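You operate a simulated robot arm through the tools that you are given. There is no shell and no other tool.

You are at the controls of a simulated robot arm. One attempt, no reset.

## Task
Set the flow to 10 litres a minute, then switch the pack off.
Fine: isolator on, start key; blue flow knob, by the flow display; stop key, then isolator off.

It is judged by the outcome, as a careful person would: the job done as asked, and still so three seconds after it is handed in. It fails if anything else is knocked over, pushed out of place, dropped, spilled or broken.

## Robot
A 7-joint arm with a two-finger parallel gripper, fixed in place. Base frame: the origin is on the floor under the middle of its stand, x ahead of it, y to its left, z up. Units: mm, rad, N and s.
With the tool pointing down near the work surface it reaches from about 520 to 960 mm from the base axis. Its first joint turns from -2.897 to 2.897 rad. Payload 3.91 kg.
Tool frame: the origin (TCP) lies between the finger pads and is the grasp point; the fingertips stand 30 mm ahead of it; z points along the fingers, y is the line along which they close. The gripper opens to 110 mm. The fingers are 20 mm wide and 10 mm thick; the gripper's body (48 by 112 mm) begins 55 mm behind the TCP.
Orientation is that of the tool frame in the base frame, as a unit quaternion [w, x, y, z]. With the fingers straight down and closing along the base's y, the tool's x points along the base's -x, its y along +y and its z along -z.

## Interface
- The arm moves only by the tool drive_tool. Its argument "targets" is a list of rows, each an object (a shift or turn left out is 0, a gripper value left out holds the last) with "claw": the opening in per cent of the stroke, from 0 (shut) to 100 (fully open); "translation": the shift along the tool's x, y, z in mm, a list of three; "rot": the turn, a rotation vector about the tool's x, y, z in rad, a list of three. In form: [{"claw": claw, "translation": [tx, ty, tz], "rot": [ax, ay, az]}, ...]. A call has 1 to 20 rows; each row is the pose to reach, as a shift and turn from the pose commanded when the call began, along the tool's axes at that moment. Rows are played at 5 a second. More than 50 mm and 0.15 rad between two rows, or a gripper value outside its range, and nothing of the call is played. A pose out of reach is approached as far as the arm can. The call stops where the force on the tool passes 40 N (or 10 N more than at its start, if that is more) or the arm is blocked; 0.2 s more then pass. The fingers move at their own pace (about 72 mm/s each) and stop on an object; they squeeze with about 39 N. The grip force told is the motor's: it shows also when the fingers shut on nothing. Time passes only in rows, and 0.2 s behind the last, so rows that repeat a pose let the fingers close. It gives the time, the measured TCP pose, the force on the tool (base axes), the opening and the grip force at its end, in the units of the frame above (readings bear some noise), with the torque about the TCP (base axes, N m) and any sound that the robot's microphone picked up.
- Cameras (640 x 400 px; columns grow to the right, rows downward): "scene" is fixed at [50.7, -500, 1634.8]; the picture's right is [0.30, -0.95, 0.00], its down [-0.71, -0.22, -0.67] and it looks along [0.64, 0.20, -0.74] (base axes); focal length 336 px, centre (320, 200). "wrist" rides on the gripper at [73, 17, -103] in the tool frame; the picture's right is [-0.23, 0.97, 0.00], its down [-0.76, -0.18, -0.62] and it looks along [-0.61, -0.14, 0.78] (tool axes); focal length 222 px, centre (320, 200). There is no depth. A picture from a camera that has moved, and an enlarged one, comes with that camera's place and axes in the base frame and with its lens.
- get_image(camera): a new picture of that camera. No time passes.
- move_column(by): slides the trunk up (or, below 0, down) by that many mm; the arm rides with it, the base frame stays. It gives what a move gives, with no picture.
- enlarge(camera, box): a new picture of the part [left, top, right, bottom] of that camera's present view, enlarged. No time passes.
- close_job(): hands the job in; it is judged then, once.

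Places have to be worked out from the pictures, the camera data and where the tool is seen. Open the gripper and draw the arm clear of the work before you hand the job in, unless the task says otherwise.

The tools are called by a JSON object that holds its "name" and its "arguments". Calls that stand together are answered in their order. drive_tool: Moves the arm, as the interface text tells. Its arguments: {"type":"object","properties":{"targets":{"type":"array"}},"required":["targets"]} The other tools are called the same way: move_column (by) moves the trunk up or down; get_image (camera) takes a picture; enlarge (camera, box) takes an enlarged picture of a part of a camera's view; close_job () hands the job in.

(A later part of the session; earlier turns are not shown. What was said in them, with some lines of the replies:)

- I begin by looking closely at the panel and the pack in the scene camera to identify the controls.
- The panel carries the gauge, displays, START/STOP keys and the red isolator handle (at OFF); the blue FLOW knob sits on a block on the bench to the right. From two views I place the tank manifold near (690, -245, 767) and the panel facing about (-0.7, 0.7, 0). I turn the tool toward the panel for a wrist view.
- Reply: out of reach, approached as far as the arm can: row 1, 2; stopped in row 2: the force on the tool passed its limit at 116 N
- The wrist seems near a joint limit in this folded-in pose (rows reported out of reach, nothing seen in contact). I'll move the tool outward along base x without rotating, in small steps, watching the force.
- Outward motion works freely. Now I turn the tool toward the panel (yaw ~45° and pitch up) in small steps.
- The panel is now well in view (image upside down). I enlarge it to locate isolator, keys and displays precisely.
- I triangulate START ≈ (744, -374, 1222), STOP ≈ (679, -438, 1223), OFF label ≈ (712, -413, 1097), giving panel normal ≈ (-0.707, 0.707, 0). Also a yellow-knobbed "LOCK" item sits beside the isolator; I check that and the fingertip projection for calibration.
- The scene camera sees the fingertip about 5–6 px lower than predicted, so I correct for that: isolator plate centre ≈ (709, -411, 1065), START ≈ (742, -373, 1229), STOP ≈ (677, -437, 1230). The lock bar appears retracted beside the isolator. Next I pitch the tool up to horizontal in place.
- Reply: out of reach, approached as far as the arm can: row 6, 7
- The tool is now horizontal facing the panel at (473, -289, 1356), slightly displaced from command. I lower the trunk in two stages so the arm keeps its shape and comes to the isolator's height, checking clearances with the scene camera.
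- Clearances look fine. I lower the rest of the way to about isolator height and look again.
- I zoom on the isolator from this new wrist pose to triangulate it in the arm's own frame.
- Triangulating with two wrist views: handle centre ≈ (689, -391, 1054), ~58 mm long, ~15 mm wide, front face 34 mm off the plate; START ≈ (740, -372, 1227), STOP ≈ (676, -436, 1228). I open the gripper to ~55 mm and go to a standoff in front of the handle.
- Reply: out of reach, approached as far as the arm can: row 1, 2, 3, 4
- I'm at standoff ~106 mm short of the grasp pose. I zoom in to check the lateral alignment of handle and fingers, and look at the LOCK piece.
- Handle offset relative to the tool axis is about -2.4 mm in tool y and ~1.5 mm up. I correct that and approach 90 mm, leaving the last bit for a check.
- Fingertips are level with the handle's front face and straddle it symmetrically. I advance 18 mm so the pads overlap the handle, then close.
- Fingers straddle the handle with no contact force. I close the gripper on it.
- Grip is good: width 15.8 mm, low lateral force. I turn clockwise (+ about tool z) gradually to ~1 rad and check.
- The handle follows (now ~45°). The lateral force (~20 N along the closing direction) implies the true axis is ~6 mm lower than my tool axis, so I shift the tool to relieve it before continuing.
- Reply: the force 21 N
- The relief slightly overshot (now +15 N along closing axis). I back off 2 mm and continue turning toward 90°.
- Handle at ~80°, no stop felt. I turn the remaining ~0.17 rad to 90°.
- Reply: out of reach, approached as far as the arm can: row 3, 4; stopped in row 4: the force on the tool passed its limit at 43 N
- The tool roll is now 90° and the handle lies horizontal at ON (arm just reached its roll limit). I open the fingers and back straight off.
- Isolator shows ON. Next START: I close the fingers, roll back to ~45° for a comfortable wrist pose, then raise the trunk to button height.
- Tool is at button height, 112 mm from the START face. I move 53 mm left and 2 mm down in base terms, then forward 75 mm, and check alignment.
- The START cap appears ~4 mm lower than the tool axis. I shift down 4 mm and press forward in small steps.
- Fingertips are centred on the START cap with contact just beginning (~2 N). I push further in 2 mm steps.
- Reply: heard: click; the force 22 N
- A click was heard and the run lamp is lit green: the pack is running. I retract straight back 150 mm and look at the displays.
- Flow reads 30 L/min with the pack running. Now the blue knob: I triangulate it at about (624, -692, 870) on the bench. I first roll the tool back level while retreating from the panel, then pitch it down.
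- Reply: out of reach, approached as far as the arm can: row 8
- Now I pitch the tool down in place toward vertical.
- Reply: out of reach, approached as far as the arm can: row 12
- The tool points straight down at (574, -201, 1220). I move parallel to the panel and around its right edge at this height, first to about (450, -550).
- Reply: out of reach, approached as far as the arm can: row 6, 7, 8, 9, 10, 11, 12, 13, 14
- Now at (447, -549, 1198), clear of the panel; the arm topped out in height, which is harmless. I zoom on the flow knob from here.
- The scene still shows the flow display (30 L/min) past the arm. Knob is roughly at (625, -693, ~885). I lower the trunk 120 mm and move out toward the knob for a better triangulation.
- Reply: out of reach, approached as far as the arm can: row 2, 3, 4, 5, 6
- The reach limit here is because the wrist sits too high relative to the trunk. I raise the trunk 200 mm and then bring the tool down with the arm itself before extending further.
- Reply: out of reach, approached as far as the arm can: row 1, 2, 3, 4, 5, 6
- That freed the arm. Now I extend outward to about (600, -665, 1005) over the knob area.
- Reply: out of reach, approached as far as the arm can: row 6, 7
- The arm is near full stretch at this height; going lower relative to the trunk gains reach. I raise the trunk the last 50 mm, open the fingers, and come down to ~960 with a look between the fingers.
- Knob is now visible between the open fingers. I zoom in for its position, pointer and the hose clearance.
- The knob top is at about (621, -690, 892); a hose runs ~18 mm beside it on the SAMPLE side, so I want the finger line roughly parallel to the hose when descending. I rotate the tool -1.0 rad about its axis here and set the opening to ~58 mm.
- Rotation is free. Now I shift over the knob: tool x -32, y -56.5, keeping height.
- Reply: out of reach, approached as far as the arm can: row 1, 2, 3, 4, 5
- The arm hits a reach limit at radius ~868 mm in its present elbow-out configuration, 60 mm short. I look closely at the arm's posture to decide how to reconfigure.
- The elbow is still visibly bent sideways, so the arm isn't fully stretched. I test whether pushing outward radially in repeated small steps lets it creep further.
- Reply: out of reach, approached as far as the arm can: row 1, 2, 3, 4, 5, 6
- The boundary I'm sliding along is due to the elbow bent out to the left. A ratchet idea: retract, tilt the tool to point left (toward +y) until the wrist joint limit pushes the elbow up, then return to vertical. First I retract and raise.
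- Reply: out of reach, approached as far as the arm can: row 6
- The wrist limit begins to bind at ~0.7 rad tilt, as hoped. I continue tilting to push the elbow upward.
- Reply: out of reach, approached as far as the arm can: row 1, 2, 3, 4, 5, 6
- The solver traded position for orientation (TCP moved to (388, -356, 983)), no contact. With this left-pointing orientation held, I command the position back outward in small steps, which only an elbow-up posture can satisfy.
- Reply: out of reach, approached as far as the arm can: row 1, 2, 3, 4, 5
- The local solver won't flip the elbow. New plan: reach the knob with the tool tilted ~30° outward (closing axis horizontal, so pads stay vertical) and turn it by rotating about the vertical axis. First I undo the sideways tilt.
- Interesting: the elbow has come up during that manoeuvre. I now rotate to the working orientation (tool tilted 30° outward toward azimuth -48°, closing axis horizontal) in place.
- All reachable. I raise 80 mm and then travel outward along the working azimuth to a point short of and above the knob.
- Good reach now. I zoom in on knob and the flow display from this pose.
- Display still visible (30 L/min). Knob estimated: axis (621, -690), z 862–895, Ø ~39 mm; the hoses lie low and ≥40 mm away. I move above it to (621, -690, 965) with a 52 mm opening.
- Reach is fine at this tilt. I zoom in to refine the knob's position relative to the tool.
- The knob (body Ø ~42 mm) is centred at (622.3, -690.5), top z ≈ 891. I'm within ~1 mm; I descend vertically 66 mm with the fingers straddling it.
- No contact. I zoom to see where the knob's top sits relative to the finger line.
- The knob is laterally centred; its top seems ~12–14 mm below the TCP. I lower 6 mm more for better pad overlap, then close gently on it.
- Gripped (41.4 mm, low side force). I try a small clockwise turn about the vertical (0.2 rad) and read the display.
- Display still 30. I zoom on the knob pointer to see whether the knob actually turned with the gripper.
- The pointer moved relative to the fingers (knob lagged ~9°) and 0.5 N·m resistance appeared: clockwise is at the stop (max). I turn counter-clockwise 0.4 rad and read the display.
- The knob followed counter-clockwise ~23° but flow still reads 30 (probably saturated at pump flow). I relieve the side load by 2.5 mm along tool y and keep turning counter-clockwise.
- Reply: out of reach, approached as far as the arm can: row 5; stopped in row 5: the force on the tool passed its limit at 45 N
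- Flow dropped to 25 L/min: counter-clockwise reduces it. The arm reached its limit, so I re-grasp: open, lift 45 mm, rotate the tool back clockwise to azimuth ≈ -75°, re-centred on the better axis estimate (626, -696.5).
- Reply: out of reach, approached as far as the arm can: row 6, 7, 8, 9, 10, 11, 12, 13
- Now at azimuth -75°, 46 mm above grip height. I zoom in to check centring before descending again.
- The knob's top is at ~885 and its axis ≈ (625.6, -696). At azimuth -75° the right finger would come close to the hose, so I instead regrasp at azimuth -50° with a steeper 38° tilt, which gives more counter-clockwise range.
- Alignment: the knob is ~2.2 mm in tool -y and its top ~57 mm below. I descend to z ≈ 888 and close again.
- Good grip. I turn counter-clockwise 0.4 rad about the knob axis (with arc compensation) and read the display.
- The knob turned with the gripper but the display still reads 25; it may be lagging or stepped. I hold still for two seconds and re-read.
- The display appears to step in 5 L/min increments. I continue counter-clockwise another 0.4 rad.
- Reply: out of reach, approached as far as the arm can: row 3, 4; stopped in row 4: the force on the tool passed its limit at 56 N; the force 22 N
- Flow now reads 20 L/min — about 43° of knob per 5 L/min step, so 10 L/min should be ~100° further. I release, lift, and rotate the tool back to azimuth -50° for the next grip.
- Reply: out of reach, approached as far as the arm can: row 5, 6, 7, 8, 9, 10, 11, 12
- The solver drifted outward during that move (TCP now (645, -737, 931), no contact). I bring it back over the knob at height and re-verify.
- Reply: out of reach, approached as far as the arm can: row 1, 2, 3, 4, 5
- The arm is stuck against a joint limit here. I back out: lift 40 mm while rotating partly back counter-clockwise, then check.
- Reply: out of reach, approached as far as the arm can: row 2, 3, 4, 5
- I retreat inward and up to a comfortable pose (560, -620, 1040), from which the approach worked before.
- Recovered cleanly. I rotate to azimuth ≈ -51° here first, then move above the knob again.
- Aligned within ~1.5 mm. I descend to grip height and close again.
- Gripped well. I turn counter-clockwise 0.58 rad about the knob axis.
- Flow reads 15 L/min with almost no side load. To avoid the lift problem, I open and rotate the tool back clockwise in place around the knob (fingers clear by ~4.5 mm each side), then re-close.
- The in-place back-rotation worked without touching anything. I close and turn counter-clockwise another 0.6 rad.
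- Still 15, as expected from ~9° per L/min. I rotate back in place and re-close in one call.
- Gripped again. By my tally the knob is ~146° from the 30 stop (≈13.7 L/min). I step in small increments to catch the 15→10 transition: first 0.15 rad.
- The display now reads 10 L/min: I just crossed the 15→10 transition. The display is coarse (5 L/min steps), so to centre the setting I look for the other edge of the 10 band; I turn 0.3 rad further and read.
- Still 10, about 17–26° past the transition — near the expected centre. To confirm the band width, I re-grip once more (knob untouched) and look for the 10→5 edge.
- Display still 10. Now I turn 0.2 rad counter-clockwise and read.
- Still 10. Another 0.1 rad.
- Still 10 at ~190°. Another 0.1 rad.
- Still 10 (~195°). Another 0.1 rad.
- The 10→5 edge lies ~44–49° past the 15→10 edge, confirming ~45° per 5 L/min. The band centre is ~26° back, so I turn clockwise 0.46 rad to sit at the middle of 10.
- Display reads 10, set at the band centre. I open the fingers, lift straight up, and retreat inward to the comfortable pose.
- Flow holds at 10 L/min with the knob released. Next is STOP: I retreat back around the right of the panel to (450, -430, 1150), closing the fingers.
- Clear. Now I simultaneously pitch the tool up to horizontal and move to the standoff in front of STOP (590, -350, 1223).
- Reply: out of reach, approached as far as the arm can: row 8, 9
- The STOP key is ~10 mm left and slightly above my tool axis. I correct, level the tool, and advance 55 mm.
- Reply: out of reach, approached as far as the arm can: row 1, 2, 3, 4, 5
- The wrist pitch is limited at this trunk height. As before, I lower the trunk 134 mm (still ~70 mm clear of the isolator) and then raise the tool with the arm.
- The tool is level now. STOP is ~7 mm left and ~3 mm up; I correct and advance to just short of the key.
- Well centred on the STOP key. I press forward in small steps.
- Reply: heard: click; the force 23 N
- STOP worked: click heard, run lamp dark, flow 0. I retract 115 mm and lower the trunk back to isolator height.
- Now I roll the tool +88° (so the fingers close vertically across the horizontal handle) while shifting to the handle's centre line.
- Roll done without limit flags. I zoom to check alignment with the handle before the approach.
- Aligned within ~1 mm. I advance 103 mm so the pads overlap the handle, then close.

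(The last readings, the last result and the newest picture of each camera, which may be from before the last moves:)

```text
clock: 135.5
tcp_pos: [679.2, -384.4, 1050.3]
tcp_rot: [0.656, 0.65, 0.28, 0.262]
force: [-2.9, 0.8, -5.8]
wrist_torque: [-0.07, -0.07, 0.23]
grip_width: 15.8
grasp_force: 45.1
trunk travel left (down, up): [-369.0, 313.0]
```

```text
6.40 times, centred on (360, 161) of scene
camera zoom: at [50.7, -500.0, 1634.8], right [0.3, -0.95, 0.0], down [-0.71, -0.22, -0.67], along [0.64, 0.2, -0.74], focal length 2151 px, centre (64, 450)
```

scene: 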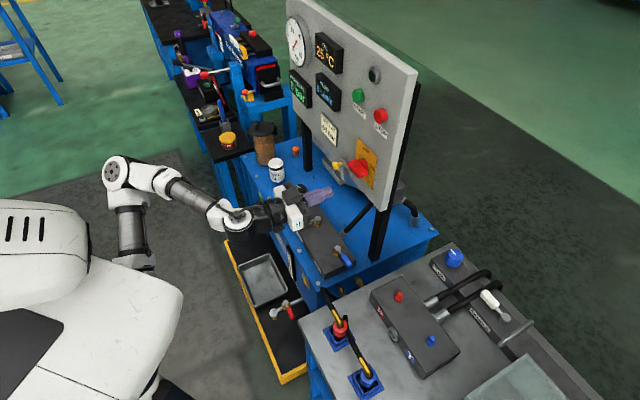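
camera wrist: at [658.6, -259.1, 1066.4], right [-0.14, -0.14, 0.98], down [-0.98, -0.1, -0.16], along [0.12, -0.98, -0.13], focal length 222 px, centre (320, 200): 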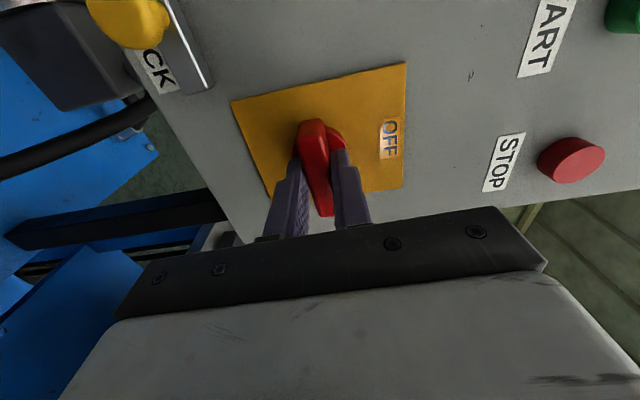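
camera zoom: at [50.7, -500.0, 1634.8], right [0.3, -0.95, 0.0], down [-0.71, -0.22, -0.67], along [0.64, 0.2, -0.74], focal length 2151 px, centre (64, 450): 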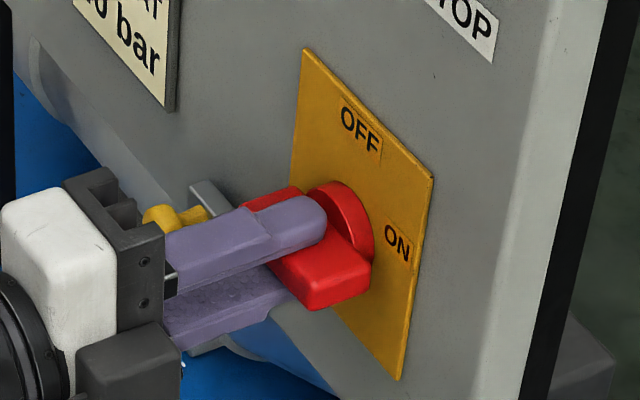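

Gripped (15.8 mm, ~6 N). I turn counter-clockwise toward OFF: first 0.8 rad.

{"name": "drive_tool", "arguments": {"targets": [{"rot": [0, 0, -0.1]}, {"rot": [0, 0, -0.2]}, {"rot": [0, 0, -0.3]}, {"rot": [0, 0, -0.4]}, {"rot": [0, 0, -0.5]}, {"rot": [0, 0, -0.6]}, {"rot": [0, 0, -0.7]}, {"rot": [0, 0, -0.8]}]}}

{"name": "enlarge", "arguments": {"camera": "scene", "box": [310, 130, 410, 192]}}

```text
clock: 137.3
tcp_pos: [679.2, -384.3, 1050.6]
tcp_rot: [0.707, 0.487, 0.513, -0.015]
force: [4.6, -2.7, 5.6]
wrist_torque: [0.37, 0.37, 0.11]
grip_width: 15.5
grasp_force: 45.4
trunk travel left (down, up): [-369.0, 313.0]
```

```text
6.40 times, centred on (360, 161) of scene
camera zoom: at [50.7, -500.0, 1634.8], right [0.3, -0.95, 0.0], down [-0.71, -0.22, -0.67], along [0.64, 0.2, -0.74], focal length 2151 px, centre (64, 450)
```

zoom: 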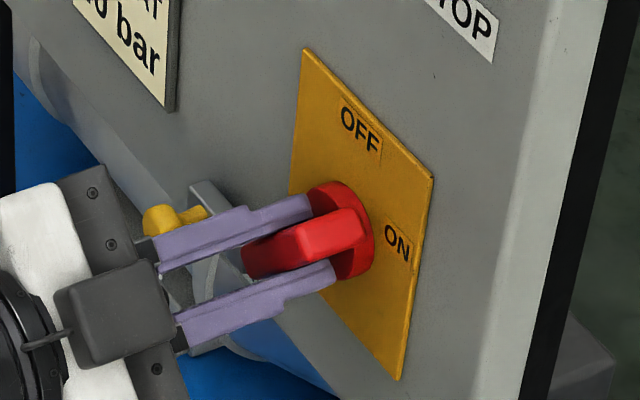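

Smooth, low force, handle at ~45°. I continue the remaining ~0.75 rad to vertical OFF.

{"name": "drive_tool", "arguments": {"targets": [{"rot": [0, 0, -0.1]}, {"rot": [0, 0, -0.2]}, {"rot": [0, 0, -0.3]}, {"rot": [0, 0, -0.4]}, {"rot": [0, 0, -0.5]}, {"rot": [0, 0, -0.6]}, {"rot": [0, 0, -0.68]}, {"rot": [0, 0, -0.75]}, {"rot": [0, 0, -0.77]}]}}

{"name": "enlarge", "arguments": {"camera": "scene", "box": [310, 130, 410, 192]}}

{"name": "get_image", "arguments": {"camera": "wrist"}}

```text
clock: 139.3
tcp_pos: [681.0, -383.7, 1051.6]
tcp_rot: [0.65, 0.26, 0.657, -0.279]
force: [14.3, 2.5, 10.9]
wrist_torque: [0.62, -0.92, -0.04]
grip_width: 15.8
grasp_force: 45.0
trunk travel left (down, up): [-369.0, 313.0]
```

```text
6.40 times, centred on (360, 161) of scene
camera zoom: at [50.7, -500.0, 1634.8], right [0.3, -0.95, 0.0], down [-0.71, -0.22, -0.67], along [0.64, 0.2, -0.74], focal length 2151 px, centre (64, 450)
```

zoom: 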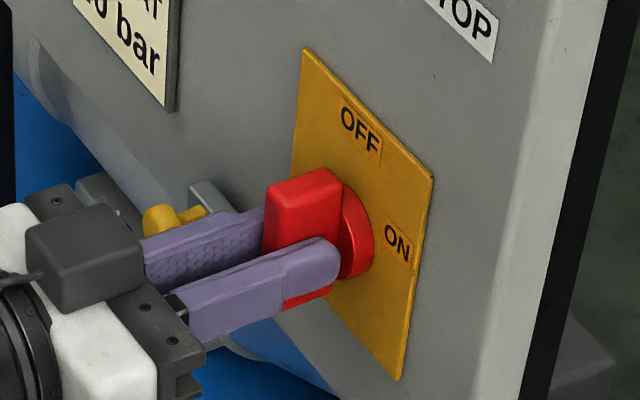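

```text
taken
camera wrist: at [618.2, -299.6, 979.3], right [0.69, 0.7, 0.2], down [-0.55, 0.33, 0.77], along [0.47, -0.64, 0.61], focal length 222 px, centre (320, 200)
```

wrist: 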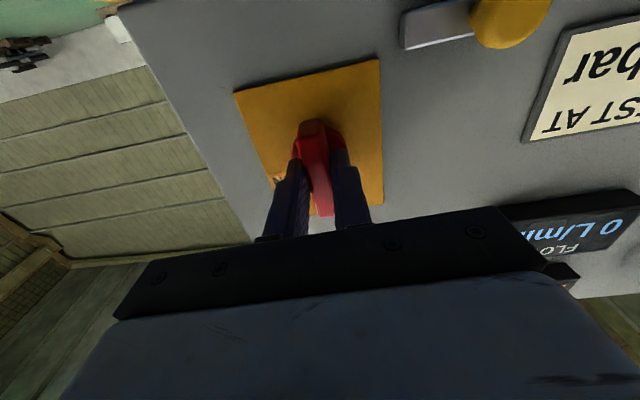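

The handle is vertical at OFF and slight resistive torque indicates it's at its stop. I open the fingers and back straight off.

{"name": "drive_tool", "arguments": {"targets": [{"claw": 48}, {"translation": [0, 0, 0]}, {"translation": [0, 0, 0]}, {"translation": [0, 0, -15]}, {"translation": [0, 0, -30]}, {"translation": [0, 0, -50]}, {"translation": [0, 0, -70]}, {"translation": [0, 0, -90]}, {"translation": [0, 0, -115]}]}}

{"name": "enlarge", "arguments": {"camera": "scene", "box": [310, 130, 410, 192]}}

{"name": "enlarge", "arguments": {"camera": "scene", "box": [270, 10, 430, 110]}}

{"name": "enlarge", "arguments": {"camera": "wrist", "box": [220, 40, 420, 165]}}

```text
clock: 141.3
tcp_pos: [597.9, -303.8, 1050.3]
tcp_rot: [0.65, 0.26, 0.658, -0.277]
force: [-0.4, 0.2, 0.0]
wrist_torque: [-0.02, -0.01, 0.04]
grip_width: 52.9
grasp_force: 0.1
trunk travel left (down, up): [-369.0, 313.0]
```

```text
6.40 times, centred on (360, 161) of scene
camera zoom: at [50.7, -500.0, 1634.8], right [0.3, -0.95, 0.0], down [-0.71, -0.22, -0.67], along [0.64, 0.2, -0.74], focal length 2151 px, centre (64, 450)
```

zoom: 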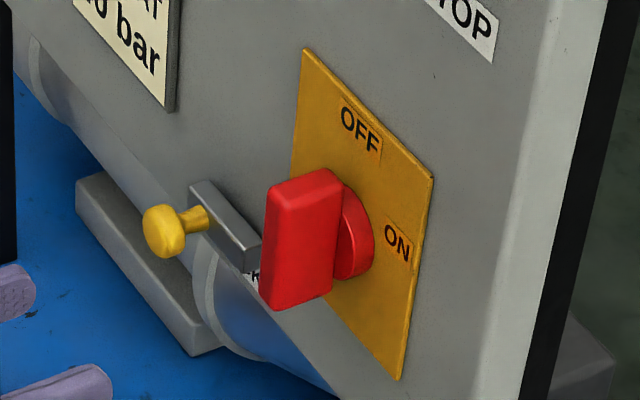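

```text
4.00 times, centred on (350, 60) of scene
camera zoom: at [50.7, -500.0, 1634.8], right [0.3, -0.95, 0.0], down [-0.71, -0.22, -0.67], along [0.64, 0.2, -0.74], focal length 1344 px, centre (200, 760)
```

zoom: 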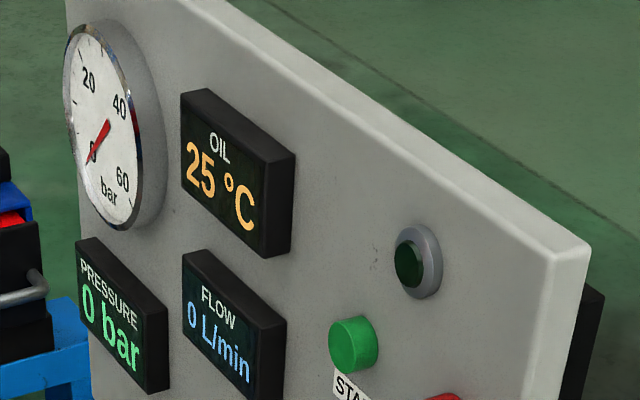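

```text
3.20 times, centred on (320, 102) of wrist
camera zoom: at [536.0, -219.5, 978.9], right [0.69, 0.69, 0.2], down [-0.55, 0.33, 0.77], along [0.47, -0.64, 0.61], focal length 711 px, centre (320, 512)
```

zoom: 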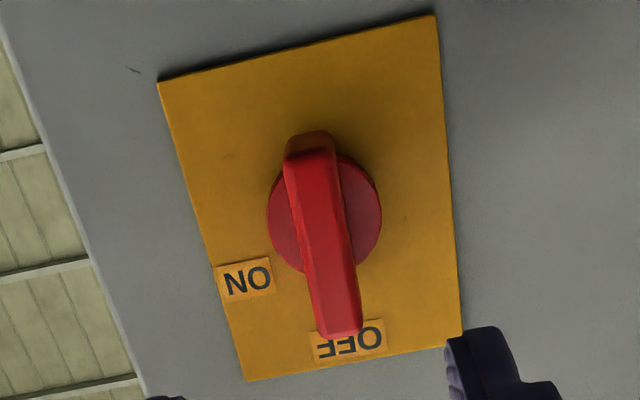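

Isolator is back at OFF, lamp dark, flow 0. I draw the arm further back with the gripper opened and take final views to verify nothing else changed.

{"name": "drive_tool", "arguments": {"targets": [{"claw": 100, "translation": [0, 0, -15]}, {"translation": [0, 0, -30]}, {"translation": [0, 0, -45]}, {"translation": [0, 0, -55]}, {"translation": [0, 0, -55]}]}}

{"name": "get_image", "arguments": {"camera": "scene"}}

{"name": "enlarge", "arguments": {"camera": "scene", "box": [420, 230, 548, 310]}}

{"name": "enlarge", "arguments": {"camera": "scene", "box": [230, 140, 450, 278]}}

```text
clock: 142.5
tcp_pos: [559.2, -264.1, 1049.6]
tcp_rot: [0.65, 0.26, 0.658, -0.279]
force: [0.2, 0.4, 0.0]
wrist_torque: [0.0, 0.0, -0.03]
grip_width: 110.1
grasp_force: 0.0
trunk travel left (down, up): [-369.0, 313.0]
```

```text
taken
```

scene: 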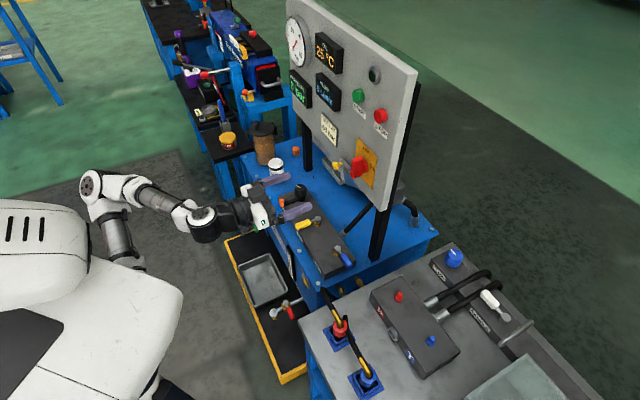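

```text
5.00 times, centred on (484, 270) of scene
camera zoom: at [50.7, -500.0, 1634.8], right [0.3, -0.95, 0.0], down [-0.71, -0.22, -0.67], along [0.64, 0.2, -0.74], focal length 1680 px, centre (-500, -150)
```

zoom: 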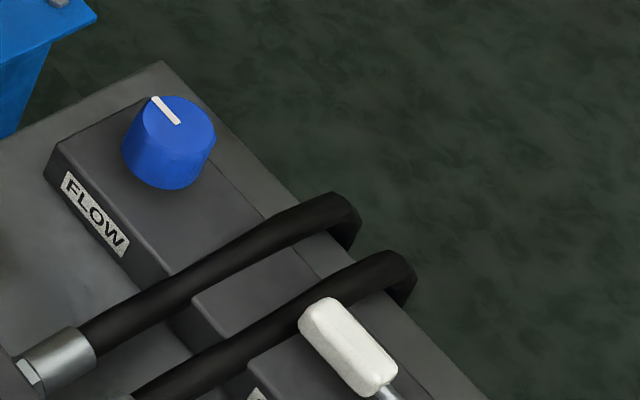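

```text
2.90 times, centred on (340, 209) of scene
camera zoom: at [50.7, -500.0, 1634.8], right [0.3, -0.95, 0.0], down [-0.71, -0.22, -0.67], along [0.64, 0.2, -0.74], focal length 974 px, centre (262, 174)
```

zoom: 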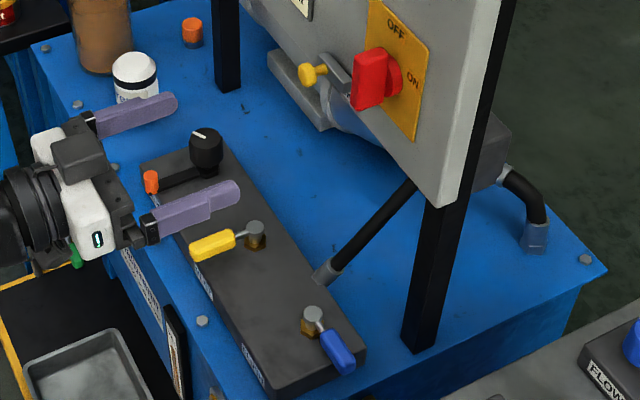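

The knob pointer has moved by almost exactly 180° from the 30 L/min stop, which fits 10 L/min. The isolator is OFF, the lamp is dark, and the bottle, valves, hoses and lock all look as they did at the start. The gripper is open and the arm is clear, so I hand the job in.

{"name": "close_job", "arguments": {}}

```text
The job is handed in.
```

The flow is set to 10 L/min and the pack is switched off.

- **Flow:** with the pack running, I turned the blue knob down from 30 L/min until the display read 10. The display only shows steps of 5, so I found where 10 changes to 15 and to 5 and set the knob about midway. It still read 10 after I let go.
- **Shutdown:** the STOP key clicked, the run lamp went out and the flow dropped to 0. I then turned the isolator back to OFF, and the handle now sits as it did at the start.
- **Surroundings:** in the final pictures the bottle, valve levers, hoses and lock bar look as they did at the start. The arm is drawn back with the gripper open.

Early on, while moving near its reach limit, the arm stopped once on a brief high force reading (116 N). Nothing was seen in contact.
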